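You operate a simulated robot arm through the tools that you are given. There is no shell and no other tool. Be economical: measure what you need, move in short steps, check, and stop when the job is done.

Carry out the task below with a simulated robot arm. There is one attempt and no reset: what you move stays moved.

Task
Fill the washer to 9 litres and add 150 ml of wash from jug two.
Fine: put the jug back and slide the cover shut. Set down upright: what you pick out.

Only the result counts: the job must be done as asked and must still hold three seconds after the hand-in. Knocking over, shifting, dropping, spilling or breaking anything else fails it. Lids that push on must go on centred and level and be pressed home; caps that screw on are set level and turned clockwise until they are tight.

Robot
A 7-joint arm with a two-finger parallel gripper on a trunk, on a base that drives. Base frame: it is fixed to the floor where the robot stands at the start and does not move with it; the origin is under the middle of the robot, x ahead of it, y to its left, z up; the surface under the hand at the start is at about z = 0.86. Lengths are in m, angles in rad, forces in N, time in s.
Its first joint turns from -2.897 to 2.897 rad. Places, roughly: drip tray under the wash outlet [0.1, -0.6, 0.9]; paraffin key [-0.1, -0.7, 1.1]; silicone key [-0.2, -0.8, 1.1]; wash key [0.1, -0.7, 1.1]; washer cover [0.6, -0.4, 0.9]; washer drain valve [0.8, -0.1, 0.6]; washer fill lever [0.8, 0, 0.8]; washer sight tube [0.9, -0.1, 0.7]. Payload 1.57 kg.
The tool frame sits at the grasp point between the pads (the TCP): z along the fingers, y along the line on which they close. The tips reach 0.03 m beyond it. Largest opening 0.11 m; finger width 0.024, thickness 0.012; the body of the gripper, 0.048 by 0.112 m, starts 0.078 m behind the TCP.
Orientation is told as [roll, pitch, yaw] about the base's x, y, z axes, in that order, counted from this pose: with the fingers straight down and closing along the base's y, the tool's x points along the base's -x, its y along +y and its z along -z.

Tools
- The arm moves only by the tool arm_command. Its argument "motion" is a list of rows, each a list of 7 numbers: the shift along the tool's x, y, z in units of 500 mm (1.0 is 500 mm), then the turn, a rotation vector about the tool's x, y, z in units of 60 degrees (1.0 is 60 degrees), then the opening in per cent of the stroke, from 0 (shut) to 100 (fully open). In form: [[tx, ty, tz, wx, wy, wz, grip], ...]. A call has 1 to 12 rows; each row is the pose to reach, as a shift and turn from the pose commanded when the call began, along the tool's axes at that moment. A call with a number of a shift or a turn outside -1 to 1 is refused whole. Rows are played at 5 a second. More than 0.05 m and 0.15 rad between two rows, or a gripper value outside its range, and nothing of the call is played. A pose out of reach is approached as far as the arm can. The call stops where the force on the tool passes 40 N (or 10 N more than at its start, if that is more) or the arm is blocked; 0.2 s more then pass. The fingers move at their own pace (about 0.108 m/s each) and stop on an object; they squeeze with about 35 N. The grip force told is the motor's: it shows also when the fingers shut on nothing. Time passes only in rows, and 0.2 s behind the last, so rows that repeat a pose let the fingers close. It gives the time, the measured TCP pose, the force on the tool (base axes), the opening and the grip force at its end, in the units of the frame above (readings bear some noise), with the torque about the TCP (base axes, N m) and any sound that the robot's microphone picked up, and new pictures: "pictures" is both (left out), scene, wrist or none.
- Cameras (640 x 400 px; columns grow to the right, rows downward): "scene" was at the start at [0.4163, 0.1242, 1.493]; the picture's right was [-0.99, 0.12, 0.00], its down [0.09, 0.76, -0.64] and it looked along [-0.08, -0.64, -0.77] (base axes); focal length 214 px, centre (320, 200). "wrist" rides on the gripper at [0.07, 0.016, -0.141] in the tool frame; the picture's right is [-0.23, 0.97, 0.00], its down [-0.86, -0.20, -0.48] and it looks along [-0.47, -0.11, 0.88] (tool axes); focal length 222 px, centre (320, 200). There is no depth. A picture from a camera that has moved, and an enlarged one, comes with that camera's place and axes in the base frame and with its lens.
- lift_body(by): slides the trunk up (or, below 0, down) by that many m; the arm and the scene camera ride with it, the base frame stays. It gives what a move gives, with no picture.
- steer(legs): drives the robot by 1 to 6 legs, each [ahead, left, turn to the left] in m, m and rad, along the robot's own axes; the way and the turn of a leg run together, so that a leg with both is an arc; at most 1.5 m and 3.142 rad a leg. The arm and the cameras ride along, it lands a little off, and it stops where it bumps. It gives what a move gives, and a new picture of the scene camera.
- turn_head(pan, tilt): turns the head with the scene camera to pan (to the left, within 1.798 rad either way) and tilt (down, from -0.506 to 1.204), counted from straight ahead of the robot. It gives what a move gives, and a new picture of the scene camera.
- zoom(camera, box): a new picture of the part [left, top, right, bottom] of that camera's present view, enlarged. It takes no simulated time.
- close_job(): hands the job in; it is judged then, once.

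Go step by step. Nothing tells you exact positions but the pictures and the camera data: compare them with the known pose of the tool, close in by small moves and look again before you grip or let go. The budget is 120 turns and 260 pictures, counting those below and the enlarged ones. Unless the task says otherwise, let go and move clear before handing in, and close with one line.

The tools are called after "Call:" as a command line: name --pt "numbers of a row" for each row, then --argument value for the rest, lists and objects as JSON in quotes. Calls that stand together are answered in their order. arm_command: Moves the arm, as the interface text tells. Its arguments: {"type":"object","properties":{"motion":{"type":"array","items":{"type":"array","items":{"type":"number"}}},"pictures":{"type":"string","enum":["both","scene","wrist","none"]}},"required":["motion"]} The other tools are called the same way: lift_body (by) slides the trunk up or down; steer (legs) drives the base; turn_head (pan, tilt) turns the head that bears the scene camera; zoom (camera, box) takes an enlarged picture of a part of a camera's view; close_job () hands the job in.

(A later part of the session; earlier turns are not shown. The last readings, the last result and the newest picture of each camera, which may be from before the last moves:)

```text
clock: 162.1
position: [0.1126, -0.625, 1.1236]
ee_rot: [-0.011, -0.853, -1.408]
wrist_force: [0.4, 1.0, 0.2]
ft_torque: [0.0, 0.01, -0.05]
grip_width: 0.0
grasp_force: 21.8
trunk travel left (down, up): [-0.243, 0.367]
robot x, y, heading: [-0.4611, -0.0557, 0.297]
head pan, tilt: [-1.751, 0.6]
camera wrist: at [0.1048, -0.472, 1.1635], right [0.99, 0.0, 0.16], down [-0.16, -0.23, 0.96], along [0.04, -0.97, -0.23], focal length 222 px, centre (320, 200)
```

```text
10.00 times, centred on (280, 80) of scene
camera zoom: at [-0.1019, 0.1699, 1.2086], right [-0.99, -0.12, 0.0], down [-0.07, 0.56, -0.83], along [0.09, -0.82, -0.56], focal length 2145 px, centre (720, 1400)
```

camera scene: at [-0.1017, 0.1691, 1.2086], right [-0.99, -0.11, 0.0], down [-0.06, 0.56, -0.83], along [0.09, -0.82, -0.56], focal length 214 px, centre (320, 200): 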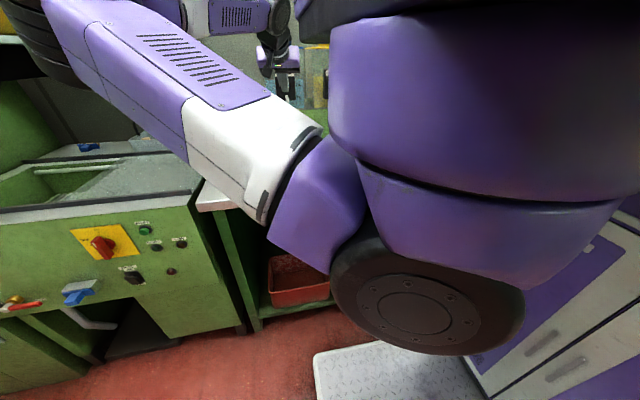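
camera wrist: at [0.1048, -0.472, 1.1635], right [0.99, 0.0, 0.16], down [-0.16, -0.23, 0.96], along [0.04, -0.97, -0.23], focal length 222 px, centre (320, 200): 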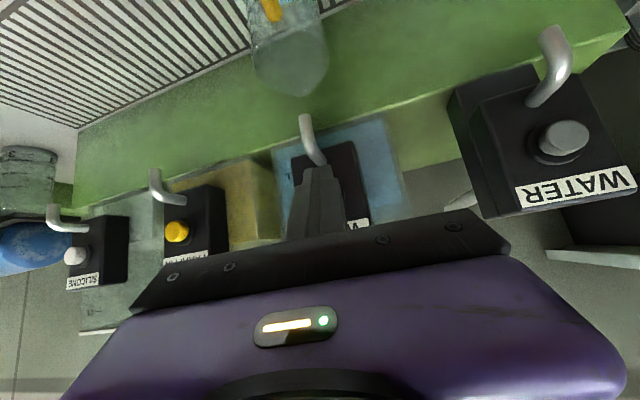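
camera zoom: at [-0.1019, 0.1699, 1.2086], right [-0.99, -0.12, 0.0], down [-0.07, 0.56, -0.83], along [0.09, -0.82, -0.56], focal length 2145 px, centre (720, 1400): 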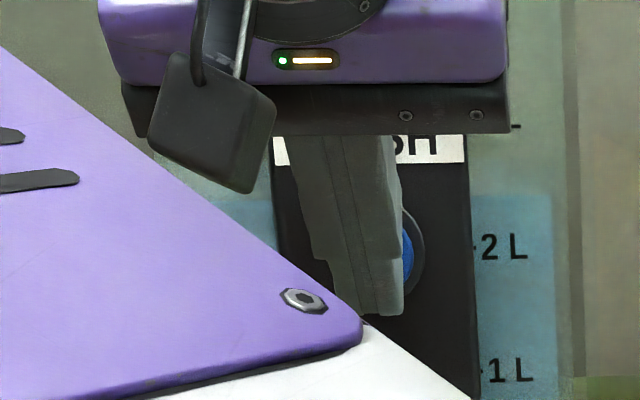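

Call:
arm_command --pt "-0.011 0 0.013 0 0 0 0" --pt "-0.0196 0 0.0227 0 0 0 0" --pt "-0.0196 0 0.0227 0 0 0 0" --pt "-0.0196 0 0.0227 0 0 0 0" --pt "-0.0196 0 0.0227 0 0 0 0" --pt "0 0 0 0 0 0 0" --pictures "none"

Call:
zoom --camera "wrist" --box '[240, 0, 400, 160]'

```text
clock: 163.5
position: [0.1102, -0.6236, 1.1223]
ee_rot: [-0.015, -0.852, -1.411]
wrist_force: [-0.2, -0.6, 0.0]
ft_torque: [0.0, -0.03, -0.01]
grip_width: 0.0001
grasp_force: 21.5
trunk travel left (down, up): [-0.243, 0.367]
robot x, y, heading: [-0.4609, -0.0582, 0.298]
head pan, tilt: [-1.751, 0.6]
heard: click
```

```text
2.50 times, centred on (320, 80) of wrist
camera zoom: at [0.1034, -0.4719, 1.1633], right [0.99, 0.0, 0.16], down [-0.16, -0.23, 0.96], along [0.04, -0.97, -0.23], focal length 555 px, centre (320, 500)
```

zoom: 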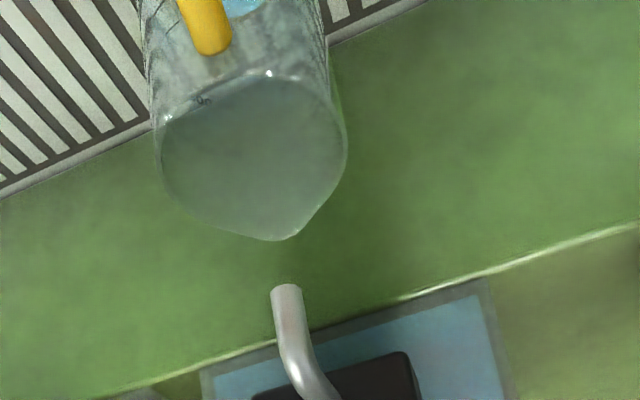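

Click; flow stopped again. Back to the reading pose.

Call:
arm_command --pt "0.081 -0.004 -0.029 0 0 0 0" --pt "0.163 -0.008 -0.058 0 0 0 0" --pt "0.245 -0.012 -0.087 0 0 0 0" --pt "0.326 -0.016 -0.115 0 0 0 0" --pt "0.35 -0.09 -0.115 0 -0.03 0 0" --pt "0.38 -0.17 -0.11 0 -0.06 0 0" --pt "0.42 -0.25 -0.09 0 -0.09 0 0" --pt "0.49 -0.297 -0.05 0 -0.12 0 0" --pt "0.56 -0.297 -0.019 0 -0.14 0 0" --pictures "none"

Call:
zoom --camera "wrist" --box '[390, 140, 454, 180]'

```text
clock: 165.5
position: [-0.0667, -0.4577, 0.9191]
ee_rot: [-0.016, -0.999, -1.406]
wrist_force: [0.9, 1.4, 0.0]
ft_torque: [-0.01, -0.02, 0.02]
grip_width: 0.0
grasp_force: 21.3
trunk travel left (down, up): [-0.243, 0.367]
robot x, y, heading: [-0.4595, -0.0608, 0.297]
head pan, tilt: [-1.751, 0.6]
```

```text
10.00 times, centred on (422, 160) of wrist
camera zoom: at [-0.0747, -0.2999, 0.9372], right [0.98, 0.03, 0.18], down [-0.18, -0.09, 0.98], along [0.04, -1.0, -0.08], focal length 2221 px, centre (-700, 600)
```

zoom: 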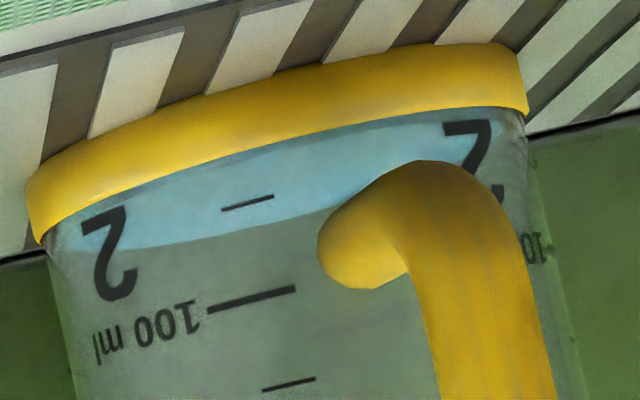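

Level is now only ~29 ml (that press barely engaged). Next I press until firm contact, then hold a defined time while watching the stream.

Call:
arm_command --pt "-0.07 0.02 -0.03 0 0.03 0 0" --pt "-0.13 0.08 -0.05 0 0.06 0 0" --pt "-0.18 0.15 -0.058 0 0.09 0 0" --pt "-0.22 0.22 -0.058 0 0.12 0 0" --pt "-0.2456 0.281 -0.058 0 0.14 0 0" --pt "-0.32 0.285 -0.02 0 0.14 0 0" --pt "-0.4 0.29 0.02 0 0.14 0 0" --pt "-0.48 0.294 0.058 0 0.14 0 0" --pt "-0.5526 0.2976 0.096 0 0.14 0 0" --pictures "none"

Call:
arm_command --pt "-0.013 0 0.015 0 0 0 0" --pt "-0.026 0 0.03 0 0 0 0" --pt "-0.036 0 0.042 0 0 0 0" --pictures "none"

Call:
zoom --camera "wrist" --box '[240, 0, 400, 160]'

```text
clock: 167.5
position: [0.1113, -0.6207, 1.1247]
ee_rot: [-0.01, -0.854, -1.408]
wrist_force: [0.0, 0.5, -0.4]
ft_torque: [0.0, -0.01, -0.03]
grip_width: 0.0
grasp_force: 21.5
trunk travel left (down, up): [-0.243, 0.367]
robot x, y, heading: [-0.4629, -0.06, 0.296]
head pan, tilt: [-1.751, 0.6]
```

```text
clock: 168.3
position: [0.1152, -0.6409, 1.1233]
ee_rot: [-0.012, -0.846, -1.406]
wrist_force: [-6.2, 26.0, 6.5]
ft_torque: [0.1, 0.04, 0.18]
grip_width: 0.0
grasp_force: 21.6
trunk travel left (down, up): [-0.243, 0.367]
robot x, y, heading: [-0.4624, -0.0571, 0.293]
head pan, tilt: [-1.751, 0.6]
heard: click
stopped in row 3: the force on the tool passed its limit at 52 N (the readings are from after the stop); the commanded pose is now the measured one
```

```text
2.50 times, centred on (320, 80) of wrist
camera zoom: at [0.1069, -0.4891, 1.1662], right [0.99, 0.0, 0.16], down [-0.16, -0.24, 0.96], along [0.04, -0.97, -0.23], focal length 555 px, centre (320, 500)
```

zoom: 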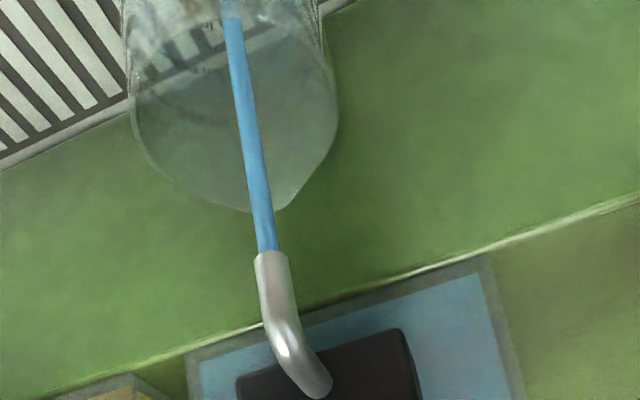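

Stream confirmed into the jug. Hold 1.2 s, then release.

Call:
arm_command --pt "0 0 0 0 0 0 0" --pt "0 0 0 0 0 0 0" --pt "0 0 0 0 0 0 0" --pt "0 0 0 0 0 0 0" --pt "0 0 0 0 0 0 0" --pt "0 0 0 0 0 0 0" --pt "0.025 0 -0.029 0 0 0 0" --pictures "none"

Call:
arm_command --pt "0.081 -0.004 -0.029 0 0 0 0" --pt "0.163 -0.008 -0.058 0 0 0 0" --pt "0.245 -0.012 -0.087 0 0 0 0" --pt "0.326 -0.016 -0.115 0 0 0 0" --pt "0.35 -0.09 -0.115 0 -0.03 0 0" --pt "0.38 -0.17 -0.11 0 -0.06 0 0" --pt "0.42 -0.25 -0.09 0 -0.09 0 0" --pt "0.49 -0.297 -0.05 0 -0.12 0 0" --pt "0.56 -0.297 -0.019 0 -0.14 0 0" --pictures "none"

Call:
zoom --camera "wrist" --box '[390, 140, 454, 180]'

```text
clock: 169.4
position: [0.1145, -0.6397, 1.1234]
ee_rot: [-0.013, -0.843, -1.406]
wrist_force: [-5.9, 21.6, 4.6]
ft_torque: [0.08, 0.03, 0.08]
grip_width: 0.0001
grasp_force: 21.5
trunk travel left (down, up): [-0.243, 0.367]
robot x, y, heading: [-0.4613, -0.0579, 0.292]
head pan, tilt: [-1.751, 0.6]
stopped in row 5: the force on the tool passed its limit at 40 N (the readings are from after the stop); the commanded pose is now the measured one
```

```text
clock: 171.4
position: [-0.064, -0.4748, 0.9212]
ee_rot: [-0.015, -0.992, -1.403]
wrist_force: [0.4, 0.4, -0.8]
ft_torque: [0.01, 0.01, 0.03]
grip_width: 0.0
grasp_force: 20.9
trunk travel left (down, up): [-0.243, 0.367]
robot x, y, heading: [-0.4595, -0.0604, 0.293]
head pan, tilt: [-1.751, 0.6]
```

```text
10.00 times, centred on (422, 160) of wrist
camera zoom: at [-0.0722, -0.3188, 0.9408], right [0.98, 0.03, 0.18], down [-0.18, -0.1, 0.98], along [0.04, -0.99, -0.09], focal length 2221 px, centre (-700, 600)
```

zoom: 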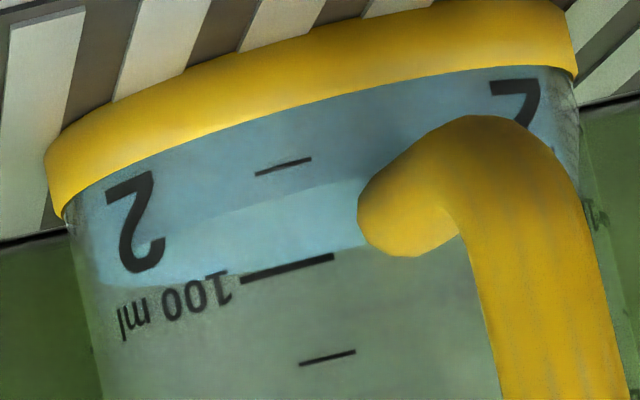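

Level is ~66 ml; rate about 25 ml/s. I need ~84 ml more, i.e. ~3.3 s of flow. Going back to press.

Call:
arm_command --pt "-0.07 0.02 -0.03 0 0.03 0 0" --pt "-0.13 0.08 -0.05 0 0.06 0 0" --pt "-0.18 0.15 -0.058 0 0.09 0 0" --pt "-0.22 0.22 -0.058 0 0.12 0 0" --pt "-0.2456 0.281 -0.058 0 0.14 0 0" --pt "-0.31 0.283 -0.04 0 0.14 0 0" --pt "-0.38 0.286 -0.01 0 0.14 0 0" --pt "-0.45 0.288 0.02 0 0.14 0 0" --pt "-0.52 0.29 0.053 0 0.14 0 0" --pictures "wrist"

```text
clock: 173.4
position: [0.1078, -0.6145, 1.124]
ee_rot: [-0.011, -0.843, -1.405]
wrist_force: [0.6, -0.1, -0.1]
ft_torque: [-0.01, 0.04, -0.06]
grip_width: 0.0
grasp_force: 21.4
trunk travel left (down, up): [-0.243, 0.367]
robot x, y, heading: [-0.4626, -0.0583, 0.295]
head pan, tilt: [-1.751, 0.6]
camera wrist: at [0.0995, -0.4625, 1.1651], right [0.99, 0.0, 0.16], down [-0.16, -0.24, 0.96], along [0.04, -0.97, -0.23], focal length 222 px, centre (320, 200)
```

wrist: 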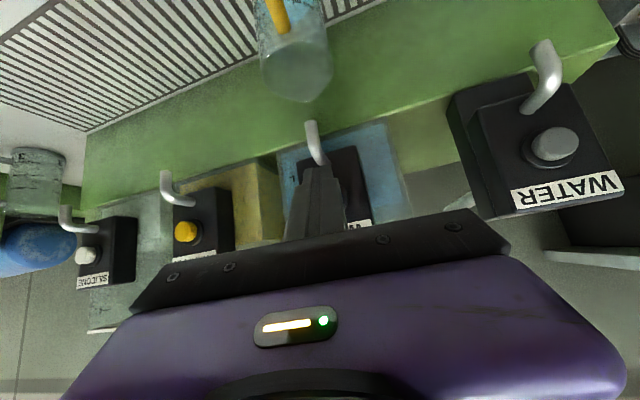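

Call:
arm_command --pt "-0.016 0.005 0.019 0 0 0 0" --pt "-0.029 0.006 0.034 0 0 0 0" --pt "-0.042 0.006 0.049 0 0 0 0" --pictures "none"

Call:
arm_command --pt "0 0 0 0 0 0 0" --pt "0 0 0 0 0 0 0" --pt "0 0 0 0 0 0 0" --pt "0 0 0 0 0 0 0" --pt "0 0 0 0 0 0 0" --pt "0 0 0 0 0 0 0" --pt "0 0 0 0 0 0 0" --pt "0 0 0 0 0 0 0" --pt "0 0 0 0 0 0 0" --pictures "none"

Call:
zoom --camera "wrist" --box '[240, 0, 400, 160]'

```text
clock: 174.2
position: [0.1149, -0.6413, 1.1215]
ee_rot: [-0.013, -0.837, -1.404]
wrist_force: [-5.9, 24.9, 6.9]
ft_torque: [0.11, 0.0, 0.09]
grip_width: 0.0
grasp_force: 21.0
trunk travel left (down, up): [-0.243, 0.367]
robot x, y, heading: [-0.4624, -0.0568, 0.299]
head pan, tilt: [-1.751, 0.6]
heard: click
stopped in row 3: the force on the tool passed its limit at 46 N (the readings are from after the stop); the commanded pose is now the measured one
```

```text
clock: 175.9
position: [0.1148, -0.641, 1.1208]
ee_rot: [-0.015, -0.833, -1.402]
wrist_force: [-5.5, 19.9, 5.9]
ft_torque: [0.1, 0.03, 0.09]
grip_width: 0.0001
grasp_force: 21.2
trunk travel left (down, up): [-0.243, 0.367]
robot x, y, heading: [-0.4593, -0.0595, 0.293]
head pan, tilt: [-1.751, 0.6]
stopped in row 8: the force on the tool passed its limit at 40 N (the readings are from after the stop); the commanded pose is now the measured one
```

```text
2.50 times, centred on (320, 80) of wrist
camera zoom: at [0.1066, -0.4895, 1.1654], right [0.99, 0.0, 0.16], down [-0.15, -0.25, 0.96], along [0.04, -0.97, -0.24], focal length 555 px, centre (320, 500)
```

zoom: 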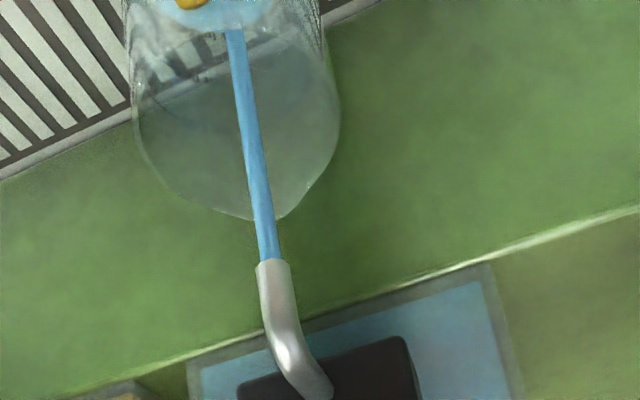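

~2.0 s of flow so far (≈117 ml). Hold about 0.9 s more, then read.

Call:
arm_command --pt "0.001 0 -0.001 0 0 0 0" --pt "0.001 0 -0.001 0 0 0 0" --pt "0.001 0 -0.001 0 0 0 0" --pt "0.001 0 -0.001 0 0 0 0" --pt "0.025 0 -0.029 0 0 0 0" --pictures "none"

Call:
arm_command --pt "0.081 -0.004 -0.029 0 0 0 0" --pt "0.163 -0.008 -0.058 0 0 0 0" --pt "0.245 -0.012 -0.087 0 0 0 0" --pt "0.326 -0.016 -0.115 0 0 0 0" --pt "0.35 -0.09 -0.115 0 -0.03 0 0" --pt "0.38 -0.17 -0.11 0 -0.06 0 0" --pt "0.42 -0.25 -0.09 0 -0.09 0 0" --pt "0.49 -0.297 -0.05 0 -0.12 0 0" --pt "0.56 -0.297 -0.019 0 -0.14 0 0" --pictures "none"

Call:
zoom --camera "wrist" --box '[386, 140, 450, 180]'

```text
clock: 177.1
position: [0.1127, -0.6244, 1.1202]
ee_rot: [-0.015, -0.834, -1.403]
wrist_force: [-0.3, 0.2, 0.3]
ft_torque: [-0.01, -0.01, 0.01]
grip_width: 0.0
grasp_force: 21.5
trunk travel left (down, up): [-0.243, 0.367]
robot x, y, heading: [-0.4624, -0.0555, 0.296]
head pan, tilt: [-1.751, 0.6]
```

```text
clock: 179.1
position: [-0.0679, -0.4542, 0.9225]
ee_rot: [-0.018, -0.982, -1.397]
wrist_force: [-0.5, 0.8, -0.1]
ft_torque: [0.02, -0.04, 0.04]
grip_width: 0.0001
grasp_force: 21.1
trunk travel left (down, up): [-0.243, 0.367]
robot x, y, heading: [-0.4616, -0.0588, 0.289]
head pan, tilt: [-1.751, 0.6]
```

```text
10.00 times, centred on (418, 160) of wrist
camera zoom: at [-0.0764, -0.2987, 0.9433], right [0.98, 0.03, 0.18], down [-0.18, -0.1, 0.98], along [0.05, -0.99, -0.1], focal length 2221 px, centre (-660, 600)
```

zoom: 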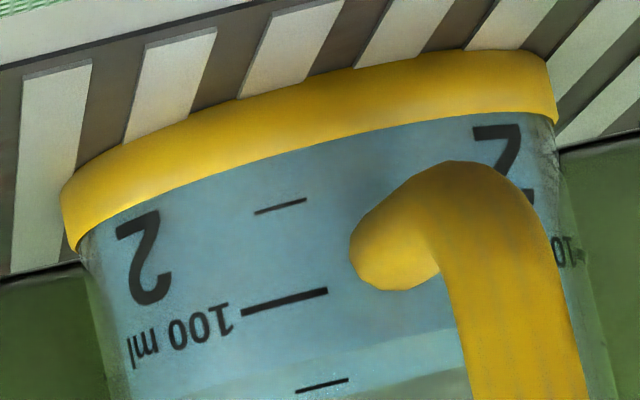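

Call:
zoom --camera "wrist" --box '[394, 162, 442, 192]'

```text
13.33 times, centred on (418, 177) of wrist
camera zoom: at [-0.0764, -0.2987, 0.9433], right [0.98, 0.03, 0.18], down [-0.18, -0.1, 0.98], along [0.05, -0.99, -0.1], focal length 2962 px, centre (-987, 507)
```

zoom: 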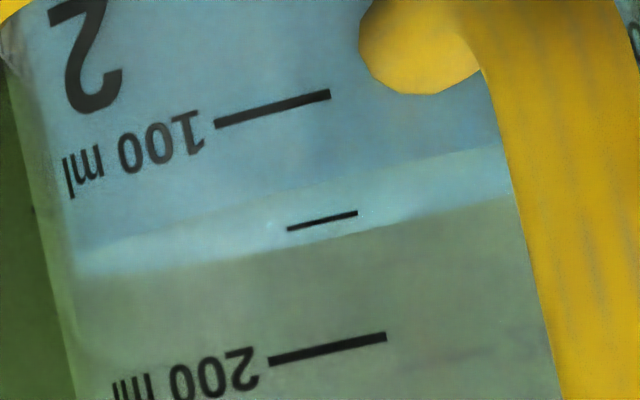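

Level ≈137 ml. One short press like the first (≈13-17 ml) completes 150 ml.

Call:
arm_command --pt "-0.07 0.02 -0.03 0 0.03 0 0" --pt "-0.13 0.08 -0.05 0 0.06 0 0" --pt "-0.18 0.15 -0.058 0 0.09 0 0" --pt "-0.22 0.22 -0.058 0 0.12 0 0" --pt "-0.2456 0.281 -0.058 0 0.14 0 0" --pt "-0.32 0.285 -0.02 0 0.14 0 0" --pt "-0.4 0.29 0.02 0 0.14 0 0" --pt "-0.48 0.294 0.058 0 0.14 0 0" --pt "-0.5526 0.2976 0.096 0 0.14 0 0" --pictures "none"

Call:
arm_command --pt "-0.013 0.002 0.015 0 0 0 0" --pt "-0.026 0.004 0.03 0 0 0 0" --pt "-0.0 0 0 0 0 0 0" --pictures "none"

```text
clock: 181.1
position: [0.1146, -0.6213, 1.1238]
ee_rot: [-0.013, -0.834, -1.404]
wrist_force: [-0.6, 1.0, 1.0]
ft_torque: [0.01, 0.01, 0.0]
grip_width: 0.0001
grasp_force: 21.0
trunk travel left (down, up): [-0.243, 0.367]
robot x, y, heading: [-0.4655, -0.0564, 0.297]
head pan, tilt: [-1.751, 0.6]
```

```text
clock: 181.9
position: [0.1121, -0.6223, 1.1218]
ee_rot: [-0.014, -0.835, -1.404]
wrist_force: [-0.7, -1.3, 0.4]
ft_torque: [0.06, -0.04, -0.03]
grip_width: 0.0001
grasp_force: 21.6
trunk travel left (down, up): [-0.243, 0.367]
robot x, y, heading: [-0.4643, -0.0572, 0.296]
head pan, tilt: [-1.751, 0.6]
heard: click
```

Call:
arm_command --pt "0.081 -0.004 -0.029 0 0 0 0" --pt "0.163 -0.008 -0.058 0 0 0 0" --pt "0.245 -0.012 -0.087 0 0 0 0" --pt "0.326 -0.016 -0.115 0 0 0 0" --pt "0.35 -0.09 -0.115 0 -0.03 0 0" --pt "0.38 -0.17 -0.11 0 -0.06 0 0" --pt "0.42 -0.25 -0.09 0 -0.09 0 0" --pt "0.49 -0.297 -0.05 0 -0.12 0 0" --pt "0.56 -0.297 -0.019 0 -0.14 0 0" --pictures "none"

Call:
zoom --camera "wrist" --box '[394, 162, 442, 192]'

```text
clock: 183.9
position: [-0.0668, -0.4531, 0.9262]
ee_rot: [-0.017, -0.982, -1.396]
wrist_force: [-0.3, 0.2, 0.1]
ft_torque: [0.0, 0.0, -0.01]
grip_width: 0.0
grasp_force: 21.0
trunk travel left (down, up): [-0.243, 0.367]
robot x, y, heading: [-0.4612, -0.0589, 0.295]
head pan, tilt: [-1.751, 0.6]
```

```text
13.33 times, centred on (418, 177) of wrist
camera zoom: at [-0.0766, -0.2973, 0.9456], right [0.98, 0.03, 0.18], down [-0.18, -0.11, 0.98], along [0.05, -0.99, -0.1], focal length 2962 px, centre (-987, 507)
```

zoom: 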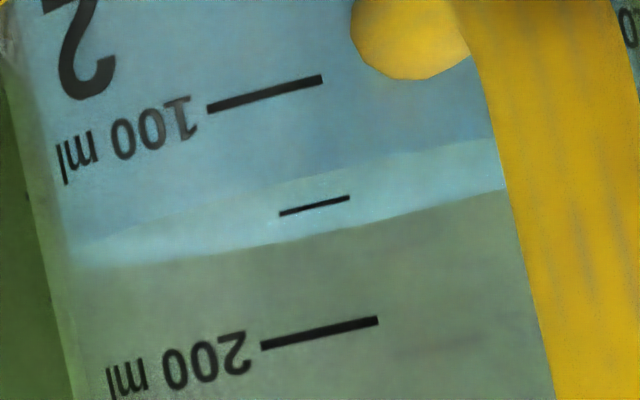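

≈140 ml. One more slightly longer press (to the firm stop, then release).

Call:
arm_command --pt "-0.07 0.02 -0.03 0 0.03 0 0" --pt "-0.13 0.08 -0.05 0 0.06 0 0" --pt "-0.18 0.15 -0.058 0 0.09 0 0" --pt "-0.22 0.22 -0.058 0 0.12 0 0" --pt "-0.2456 0.281 -0.058 0 0.14 0 0" --pt "-0.32 0.285 -0.02 0 0.14 0 0" --pt "-0.4 0.29 0.02 0 0.14 0 0" --pt "-0.48 0.294 0.058 0 0.14 0 0" --pt "-0.5526 0.2976 0.096 0 0.14 0 0" --pictures "none"

Call:
arm_command --pt "-0.013 0.002 0.015 0 0 0 0" --pt "-0.026 0.004 0.03 0 0 0 0" --pt "-0.036 0.004 0.042 0 0 0 0" --pictures "none"

Call:
arm_command --pt "0.03 0 -0.035 0 0 0 0" --pictures "none"

Call:
arm_command --pt "0.081 -0.004 -0.029 0 0 0 0" --pt "0.163 -0.008 -0.058 0 0 0 0" --pt "0.245 -0.012 -0.087 0 0 0 0" --pt "0.326 -0.016 -0.115 0 0 0 0" --pt "0.35 -0.09 -0.115 0 -0.03 0 0" --pt "0.38 -0.17 -0.11 0 -0.06 0 0" --pt "0.42 -0.25 -0.09 0 -0.09 0 0" --pt "0.49 -0.297 -0.05 0 -0.12 0 0" --pt "0.56 -0.297 -0.019 0 -0.14 0 0" --pictures "none"

Call:
zoom --camera "wrist" --box '[394, 162, 442, 192]'

```text
clock: 185.9
position: [0.1138, -0.6196, 1.1258]
ee_rot: [-0.016, -0.834, -1.405]
wrist_force: [0.1, 0.3, 0.2]
ft_torque: [0.0, -0.02, -0.02]
grip_width: 0.0002
grasp_force: 21.1
trunk travel left (down, up): [-0.243, 0.367]
robot x, y, heading: [-0.4608, -0.0576, 0.294]
head pan, tilt: [-1.751, 0.6]
```

```text
clock: 186.7
position: [0.1177, -0.6409, 1.1235]
ee_rot: [-0.016, -0.828, -1.4]
wrist_force: [-6.3, 26.0, 6.4]
ft_torque: [0.09, 0.1, 0.06]
grip_width: 0.0002
grasp_force: 21.6
trunk travel left (down, up): [-0.243, 0.367]
robot x, y, heading: [-0.4628, -0.058, 0.298]
head pan, tilt: [-1.751, 0.6]
heard: click
stopped in row 3: the force on the tool passed its limit at 53 N (the readings are from after the stop); the commanded pose is now the measured one
```

```text
clock: 187.1
position: [0.1139, -0.6198, 1.1239]
ee_rot: [-0.017, -0.826, -1.402]
wrist_force: [0.2, -1.0, -0.7]
ft_torque: [0.0, 0.01, 0.03]
grip_width: 0.0002
grasp_force: 21.8
trunk travel left (down, up): [-0.243, 0.367]
robot x, y, heading: [-0.4625, -0.0576, 0.298]
head pan, tilt: [-1.751, 0.6]
```

```text
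clock: 189.1
position: [-0.0645, -0.4499, 0.9259]
ee_rot: [-0.019, -0.975, -1.394]
wrist_force: [0.0, 0.7, -0.1]
ft_torque: [-0.01, -0.05, -0.01]
grip_width: 0.0
grasp_force: 21.2
trunk travel left (down, up): [-0.243, 0.367]
robot x, y, heading: [-0.4601, -0.0584, 0.294]
head pan, tilt: [-1.751, 0.6]
```

```text
13.33 times, centred on (418, 177) of wrist
camera zoom: at [-0.0738, -0.2931, 0.9477], right [0.98, 0.03, 0.18], down [-0.17, -0.11, 0.98], along [0.05, -0.99, -0.11], focal length 2962 px, centre (-987, 507)
```

zoom: 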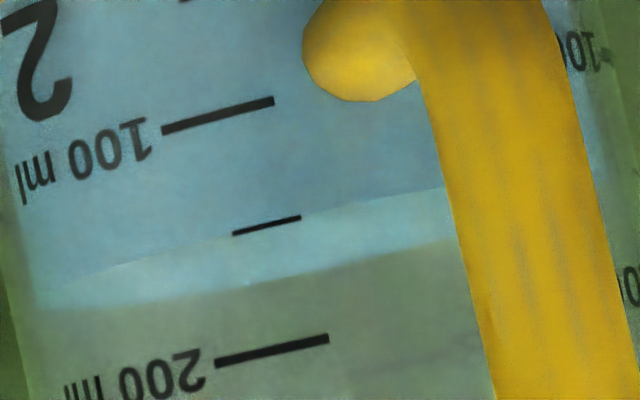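

Surface sits right at the 150 ml tick. Now I open the hand and return to the pre-grasp pose in front of the handle.

Call:
arm_command --pt "-0.07 0.02 -0.03 0 0.03 0 0" --pt "-0.13 0.08 -0.05 0 0.06 0 30" --pt "-0.18 0.15 -0.045 0 0.08 0 70" --pt "-0.22 0.22 -0.04 0 0.1 0 100" --pt "-0.2416 0.274 -0.038 0 0.11 0 100" --pt "-0.2416 0.274 -0.038 0 0.11 0 100" --pictures "wrist"

Call:
zoom --camera "wrist" --box '[240, 80, 400, 200]'

```text
clock: 190.4
position: [0.0794, -0.4781, 1.0361]
ee_rot: [-0.016, -0.859, -1.397]
wrist_force: [1.2, 0.7, 0.1]
ft_torque: [0.0, 0.0, 0.03]
grip_width: 0.1102
grasp_force: 0.0
trunk travel left (down, up): [-0.243, 0.367]
robot x, y, heading: [-0.462, -0.0585, 0.299]
head pan, tilt: [-1.751, 0.6]
camera wrist: at [0.0718, -0.3259, 1.0755], right [0.99, 0.01, 0.16], down [-0.16, -0.22, 0.96], along [0.04, -0.97, -0.22], focal length 222 px, centre (320, 200)
```

wrist: 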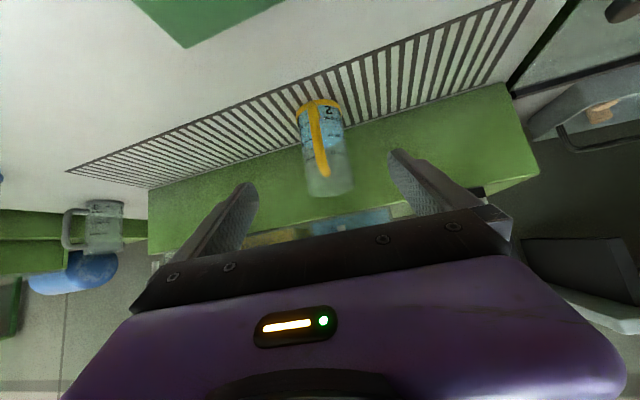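

```text
3.33 times, centred on (320, 140) of wrist
camera zoom: at [0.0718, -0.3259, 1.0755], right [0.99, 0.01, 0.16], down [-0.16, -0.22, 0.96], along [0.04, -0.97, -0.22], focal length 740 px, centre (320, 400)
```

zoom: 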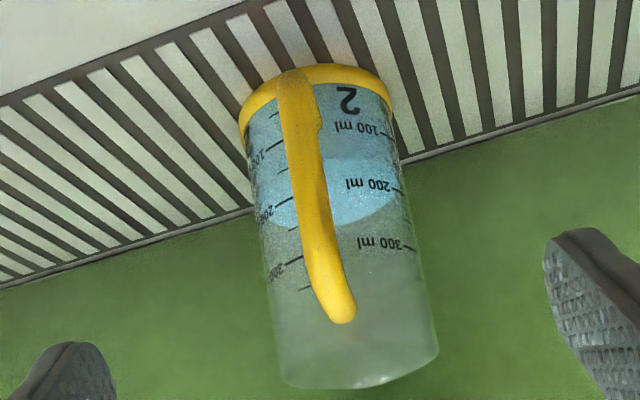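

Call:
arm_command --pt "0 -0.001 0.07 0 0 0 100" --pt "0 -0.003 0.14 0 0 0 100" --pt "-0.001 -0.004 0.21 0 0 0 100" --pt "-0.002 -0.005 0.274 0 0 0 100" --pictures "none"

Call:
zoom --camera "wrist" --box '[220, 70, 420, 250]'

```text
clock: 191.4
position: [0.0949, -0.5824, 0.9467]
ee_rot: [-0.014, -0.857, -1.399]
wrist_force: [-0.3, -0.1, 0.1]
ft_torque: [0.01, -0.03, 0.0]
grip_width: 0.1103
grasp_force: 0.2
trunk travel left (down, up): [-0.243, 0.367]
robot x, y, heading: [-0.4594, -0.0621, 0.296]
head pan, tilt: [-1.751, 0.6]
```

```text
2.22 times, centred on (320, 160) of wrist
camera zoom: at [0.0856, -0.4298, 0.9871], right [0.99, 0.01, 0.16], down [-0.16, -0.22, 0.96], along [0.05, -0.97, -0.22], focal length 494 px, centre (320, 289)
```

zoom: 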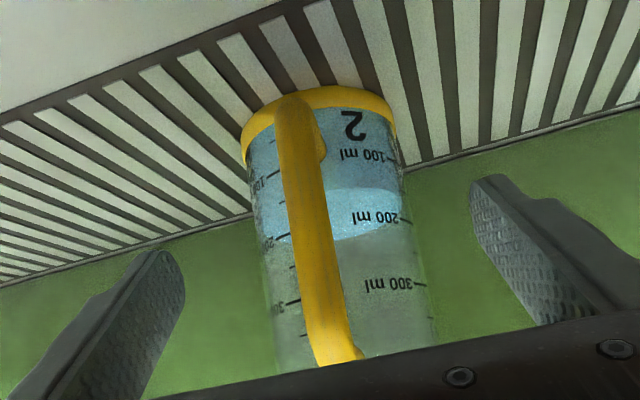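

Aligned as before; grip the jug and lift slightly, then slide out the way I came in.

Call:
arm_command --pt "0 0 0 0 0 0 50" --pt "0 0 0 0 0 0 10" --pt "0 0 0 0 0 0 0" --pt "0 0 0 0 0 0 0" --pt "0 0 0 0 0 0 0" --pictures "none"

Call:
lift_body --by 0.025

Call:
zoom --camera "wrist" --box '[220, 70, 420, 250]'

```text
clock: 192.7
position: [0.0936, -0.5821, 0.9468]
ee_rot: [-0.013, -0.857, -1.4]
wrist_force: [0.6, 0.4, 1.1]
ft_torque: [-0.05, -0.15, 0.06]
grip_width: 0.0127
grasp_force: 29.8
trunk travel left (down, up): [-0.243, 0.367]
robot x, y, heading: [-0.4557, -0.0582, 0.296]
head pan, tilt: [-1.751, 0.6]
```

```text
clock: 193.4
position: [0.0939, -0.5806, 0.9726]
ee_rot: [-0.015, -0.86, -1.4]
wrist_force: [-0.4, -0.5, -2.1]
ft_torque: [0.13, 0.03, 0.0]
grip_width: 0.0127
grasp_force: 29.6
trunk travel left (down, up): [-0.268, 0.342]
robot x, y, heading: [-0.4633, -0.0575, 0.293]
head pan, tilt: [-1.751, 0.6]
```

```text
2.22 times, centred on (320, 160) of wrist
camera zoom: at [0.0851, -0.43, 1.0121], right [0.99, 0.01, 0.16], down [-0.16, -0.22, 0.96], along [0.04, -0.97, -0.22], focal length 494 px, centre (320, 289)
```

zoom: 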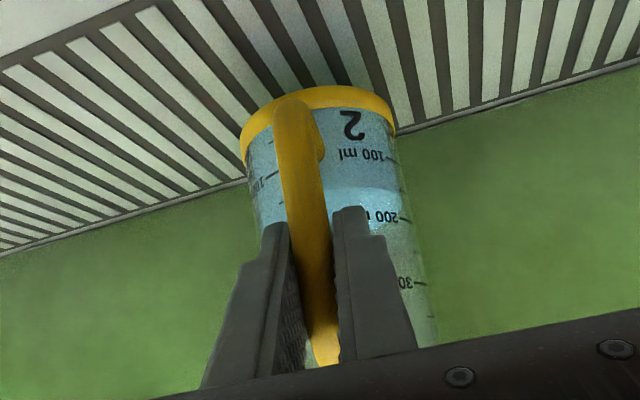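

Call:
steer --legs '[[-0.11, 0, 0]]'

Call:
lift_body --by 0.1

Call:
steer --legs '[[0, 0.3, 0], [0.85, 0, 0]]'

Call:
zoom --camera "wrist" --box '[0, 0, 640, 400]'

```text
clock: 194.6
position: [-0.0109, -0.6145, 0.9707]
ee_rot: [-0.015, -0.86, -1.399]
wrist_force: [0.4, -0.1, -2.3]
ft_torque: [0.11, 0.01, 0.05]
grip_width: 0.0127
grasp_force: 29.6
trunk travel left (down, up): [-0.268, 0.342]
robot x, y, heading: [-0.5635, -0.0882, 0.294]
head pan, tilt: [-1.751, 0.6]
camera scene: at [-0.2072, 0.1391, 1.2337], right [-0.99, -0.12, 0.0], down [-0.07, 0.56, -0.83], along [0.1, -0.82, -0.56], focal length 214 px, centre (320, 200)
```

scene: 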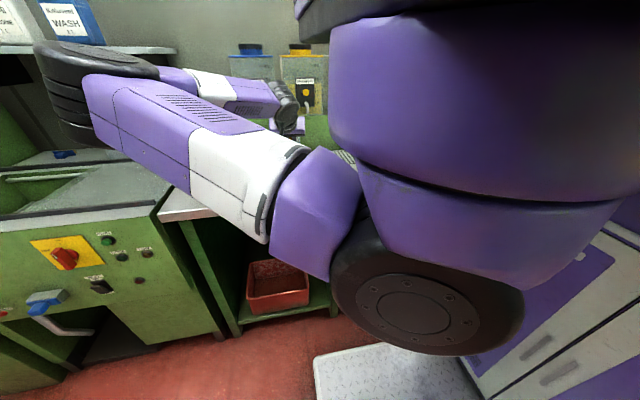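

```text
clock: 195.9
position: [-0.0109, -0.6144, 1.0716]
ee_rot: [-0.016, -0.857, -1.399]
wrist_force: [1.1, 0.3, -3.2]
ft_torque: [0.11, 0.05, 0.01]
grip_width: 0.0125
grasp_force: 29.8
trunk travel left (down, up): [-0.368, 0.242]
robot x, y, heading: [-0.567, -0.0905, 0.297]
head pan, tilt: [-1.751, 0.6]
```

```text
clock: 202.1
position: [0.7185, -0.0795, 1.0725]
ee_rot: [-0.015, -0.858, -1.401]
wrist_force: [0.9, -0.2, -2.9]
ft_torque: [0.13, 0.03, -0.02]
grip_width: 0.0125
grasp_force: 29.5
trunk travel left (down, up): [-0.368, 0.242]
robot x, y, heading: [0.1692, 0.4453, 0.29]
head pan, tilt: [-1.751, 0.6]
camera scene: at [0.5251, 0.6737, 1.3337], right [-0.99, -0.11, 0.0], down [-0.06, 0.56, -0.83], along [0.09, -0.82, -0.56], focal length 214 px, centre (320, 200)
```

scene: 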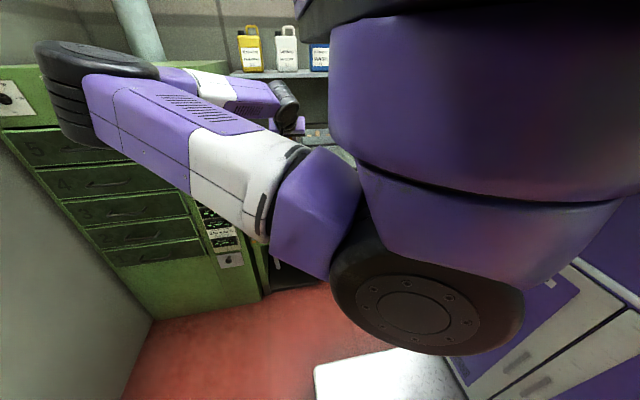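

```text
1.00 times, centred on (320, 200) of wrist (not enlarged: the box is as wide or as high as the picture)
camera zoom: at [0.7111, 0.072, 1.1121], right [0.99, 0.01, 0.16], down [-0.16, -0.22, 0.96], along [0.04, -0.97, -0.22], focal length 222 px, centre (320, 200)
```

zoom: 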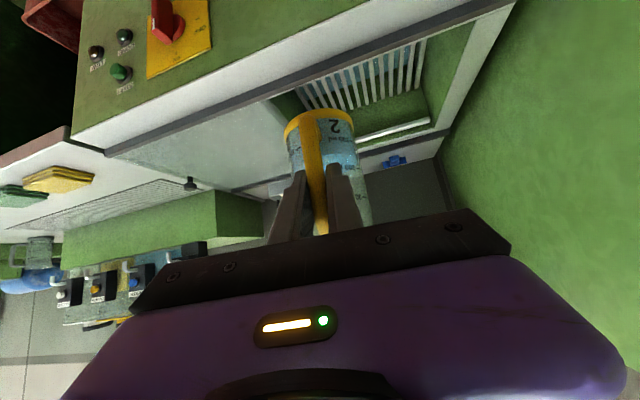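

Opening spans s 0.57-0.87, well aligned. I move in so the jug is above the middle of the opening.

Call:
steer --legs '[[0.0, -0.212, 0]]'

Call:
zoom --camera "wrist" --box '[0, 0, 640, 400]'

```text
clock: 203.7
position: [0.7794, -0.2843, 1.0719]
ee_rot: [-0.017, -0.858, -1.404]
wrist_force: [-0.3, 0.2, -2.5]
ft_torque: [0.11, 0.03, 0.01]
grip_width: 0.0128
grasp_force: 29.7
trunk travel left (down, up): [-0.368, 0.242]
robot x, y, heading: [0.2261, 0.2433, 0.288]
head pan, tilt: [-1.751, 0.6]
camera scene: at [0.5868, 0.4696, 1.3337], right [-0.99, -0.11, 0.0], down [-0.06, 0.56, -0.83], along [0.09, -0.82, -0.56], focal length 214 px, centre (320, 200)
```

scene: 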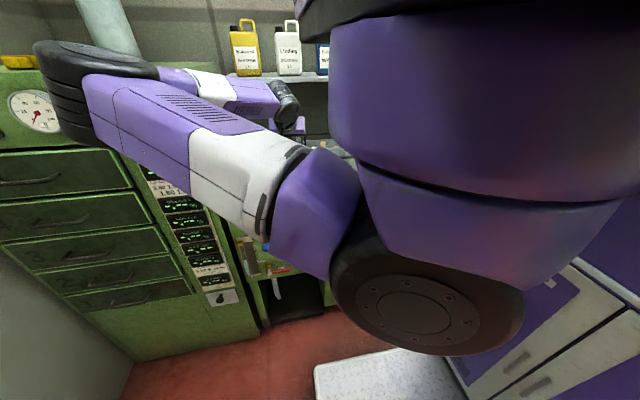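

```text
1.00 times, centred on (320, 200) of wrist (not enlarged: the box is as wide or as high as the picture)
camera zoom: at [0.7718, -0.1324, 1.1121], right [0.99, 0.0, 0.16], down [-0.16, -0.22, 0.96], along [0.04, -0.97, -0.22], focal length 222 px, centre (320, 200)
```

zoom: 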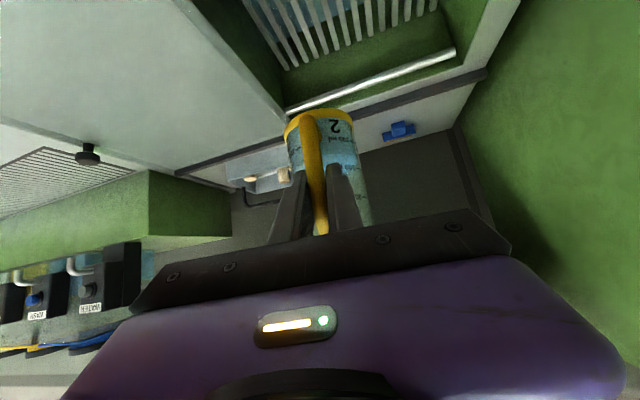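

Positioned. I lower slightly, then tip the jug sideways (toward the closed cabinet end) about the horizontal hand axis.

Call:
lift_body --by -0.03

Call:
arm_command --pt "0 0 0 0.09 0 -0.105 0" --pt "0 0 0 0.181 0 -0.21 0" --pt "0 0 0 0.272 0 -0.315 0" --pt "0 0 0 0.363 0 -0.42 0" --pt "0 0 0 0.435 0 -0.505 0" --pictures "both"

```text
clock: 204.5
position: [0.7795, -0.2842, 1.0426]
ee_rot: [-0.016, -0.859, -1.404]
wrist_force: [-0.2, -0.4, -1.7]
ft_torque: [0.14, 0.03, 0.02]
grip_width: 0.0125
grasp_force: 29.8
trunk travel left (down, up): [-0.338, 0.272]
robot x, y, heading: [0.23, 0.2456, 0.294]
head pan, tilt: [-1.751, 0.6]
```

```text
clock: 205.7
position: [0.7799, -0.2855, 1.0427]
ee_rot: [-0.921, -0.613, -0.767]
wrist_force: [0.0, 0.3, -1.7]
ft_torque: [0.16, -0.01, 0.0]
grip_width: 0.0127
grasp_force: 29.5
trunk travel left (down, up): [-0.338, 0.272]
robot x, y, heading: [0.2269, 0.2456, 0.29]
head pan, tilt: [-1.751, 0.6]
camera scene: at [0.5866, 0.4696, 1.3038], right [-0.99, -0.11, 0.0], down [-0.06, 0.56, -0.83], along [0.09, -0.82, -0.56], focal length 214 px, centre (320, 200)
camera wrist: at [0.7931, -0.1291, 1.0626], right [0.86, -0.01, -0.5], down [0.5, -0.12, 0.86], along [-0.07, -0.99, -0.1], focal length 222 px, centre (320, 200)
```

scene: 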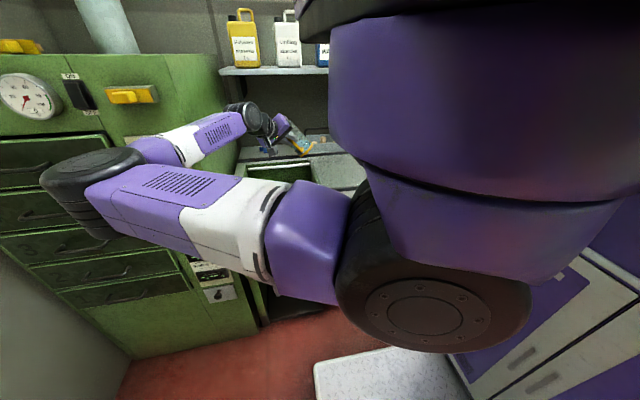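
wrist: 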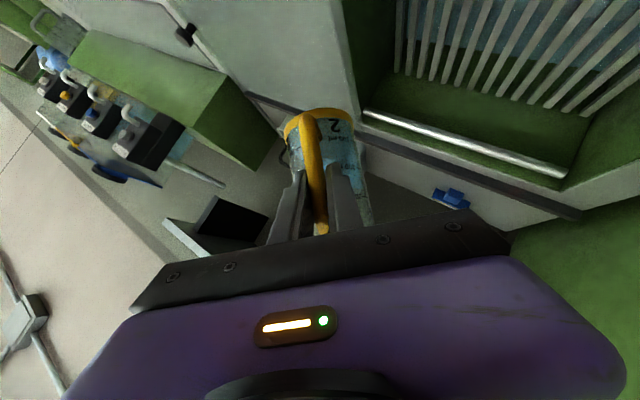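

40° reached smoothly; continue tipping.

Call:
arm_command --pt "0 0 0 0.08 0 -0.093 0" --pt "0 0 0 0.16 0 -0.186 0" --pt "0 0 0 0.24 0 -0.279 0" --pt "0 0 0 0.32 0 -0.371 0" --pt "0 0 0 0.38 0 -0.441 0" --pictures "both"

Call:
zoom --camera "scene" --box '[220, 80, 360, 180]'

```text
clock: 206.9
position: [0.7794, -0.2848, 1.043]
ee_rot: [-1.405, -0.19, -0.572]
wrist_force: [0.0, -0.6, -2.2]
ft_torque: [0.11, -0.04, 0.0]
grip_width: 0.0126
grasp_force: 29.6
trunk travel left (down, up): [-0.338, 0.272]
robot x, y, heading: [0.2266, 0.2447, 0.291]
head pan, tilt: [-1.751, 0.6]
camera scene: at [0.5867, 0.4697, 1.3037], right [-0.99, -0.11, 0.0], down [-0.06, 0.56, -0.83], along [0.09, -0.82, -0.56], focal length 214 px, centre (320, 200)
camera wrist: at [0.7972, -0.1282, 1.0374], right [0.43, -0.08, -0.9], down [0.9, -0.06, 0.43], along [-0.09, -0.99, 0.05], focal length 222 px, centre (320, 200)
```

scene: 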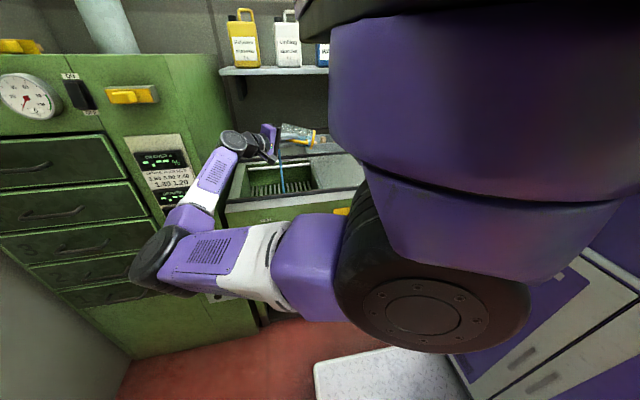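
wrist: 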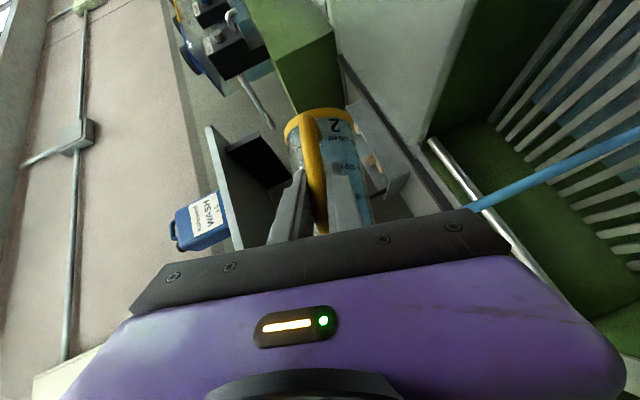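

```text
4.00 times, centred on (290, 130) of scene
camera zoom: at [0.5867, 0.4697, 1.3037], right [-0.99, -0.11, 0.0], down [-0.06, 0.56, -0.83], along [0.09, -0.82, -0.56], focal length 858 px, centre (440, 480)
```

zoom: 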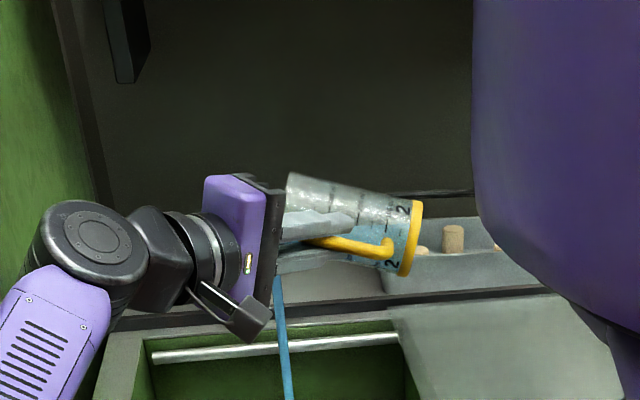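

The stream falls cleanly into the opening. I tip further and hold until it has drained.

Call:
arm_command --pt "0 0 0 0.03 0 -0.035 0" --pt "0 0 0 0.06 0 -0.07 0" --pt "0 0 0 0.1 0 -0.116 0" --pt "0 0 0 0.15 0 -0.174 0" --pt "0 0 0 0.2 0 -0.232 0" --pt "0 0 0 0.26 0 -0.302 0" --pt "0 0 0 0.33 0 -0.383 0" --pt "0 0 0 0.38 0 -0.441 0" --pt "0 0 0 0.38 0 -0.441 0" --pt "0 0 0 0.38 0 -0.441 0" --pt "0 0 0 0.38 0 -0.441 0" --pictures "wrist"

Call:
zoom --camera "scene" --box '[220, 80, 360, 180]'

```text
clock: 209.3
position: [0.78, -0.2844, 1.0423]
ee_rot: [-1.808, 0.268, -0.587]
wrist_force: [-0.2, -0.2, -0.7]
ft_torque: [0.06, -0.07, -0.01]
grip_width: 0.0124
grasp_force: 29.7
trunk travel left (down, up): [-0.338, 0.272]
robot x, y, heading: [0.2289, 0.2399, 0.296]
head pan, tilt: [-1.751, 0.6]
camera wrist: at [0.7861, -0.1301, 1.0139], right [-0.15, -0.17, -0.97], down [0.99, -0.04, -0.15], along [-0.02, -0.98, 0.18], focal length 222 px, centre (320, 200)
```

wrist: 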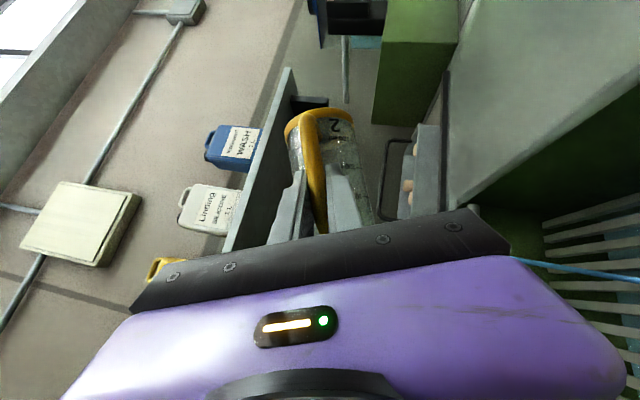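

```text
4.00 times, centred on (290, 130) of scene
camera zoom: at [0.5868, 0.4697, 1.3037], right [-0.99, -0.11, 0.0], down [-0.06, 0.56, -0.83], along [0.09, -0.82, -0.56], focal length 858 px, centre (440, 480)
```

zoom: 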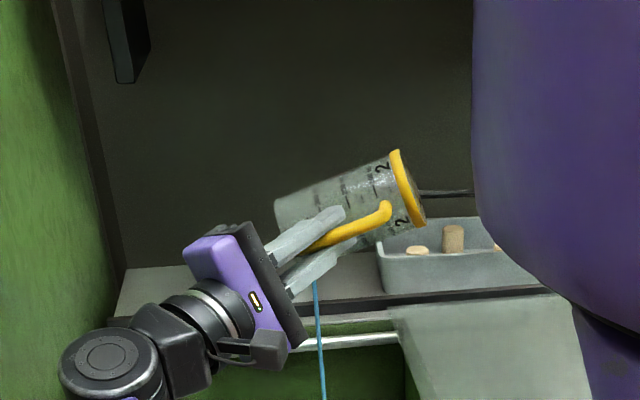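

Nearly empty, a thin stream remains; hold a little longer.

Call:
arm_command --pt "0 0 0 0 0 0 0" --pt "0 0 0 0 0 0 0" --pt "0 0 0 0 0 0 0" --pt "0 0 0 0 0 0 0" --pt "0 0 0 0 0 0 0" --pt "0 0 0 0 0 0 0" --pt "0 0 0 0 0 0 0" --pt "0 0 0 0 0 0 0" --pt "0 0 0 0 0 0 0" --pt "0 0 0 0 0 0 0" --pictures "none"

Call:
zoom --camera "scene" --box '[220, 80, 360, 180]'

Call:
zoom --camera "wrist" --box '[240, 90, 440, 250]'

```text
clock: 211.5
position: [0.7793, -0.2851, 1.0423]
ee_rot: [-1.807, 0.269, -0.586]
wrist_force: [0.2, 0.8, -0.5]
ft_torque: [0.06, -0.05, 0.01]
grip_width: 0.0121
grasp_force: 29.3
trunk travel left (down, up): [-0.338, 0.272]
robot x, y, heading: [0.2265, 0.2464, 0.292]
head pan, tilt: [-1.751, 0.6]
```

```text
4.00 times, centred on (290, 130) of scene
camera zoom: at [0.5868, 0.4697, 1.3037], right [-0.99, -0.11, 0.0], down [-0.06, 0.56, -0.83], along [0.09, -0.82, -0.56], focal length 858 px, centre (440, 480)
```

zoom: 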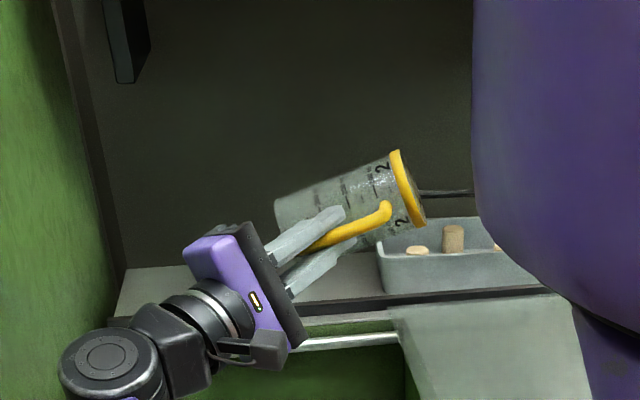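

```text
2.50 times, centred on (340, 170) of wrist
camera zoom: at [0.7861, -0.1301, 1.0139], right [-0.15, -0.17, -0.97], down [0.99, -0.04, -0.15], along [-0.02, -0.98, 0.18], focal length 555 px, centre (270, 275)
```

zoom: 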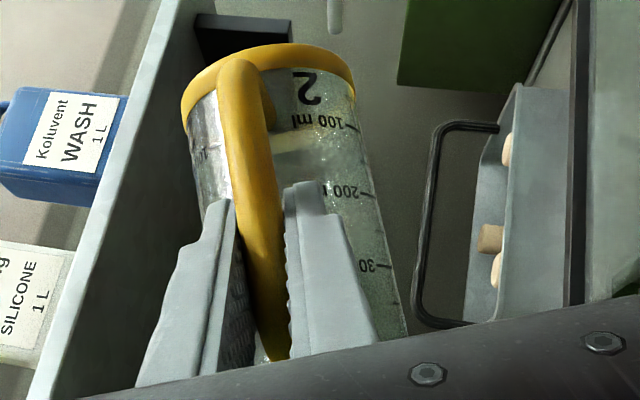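

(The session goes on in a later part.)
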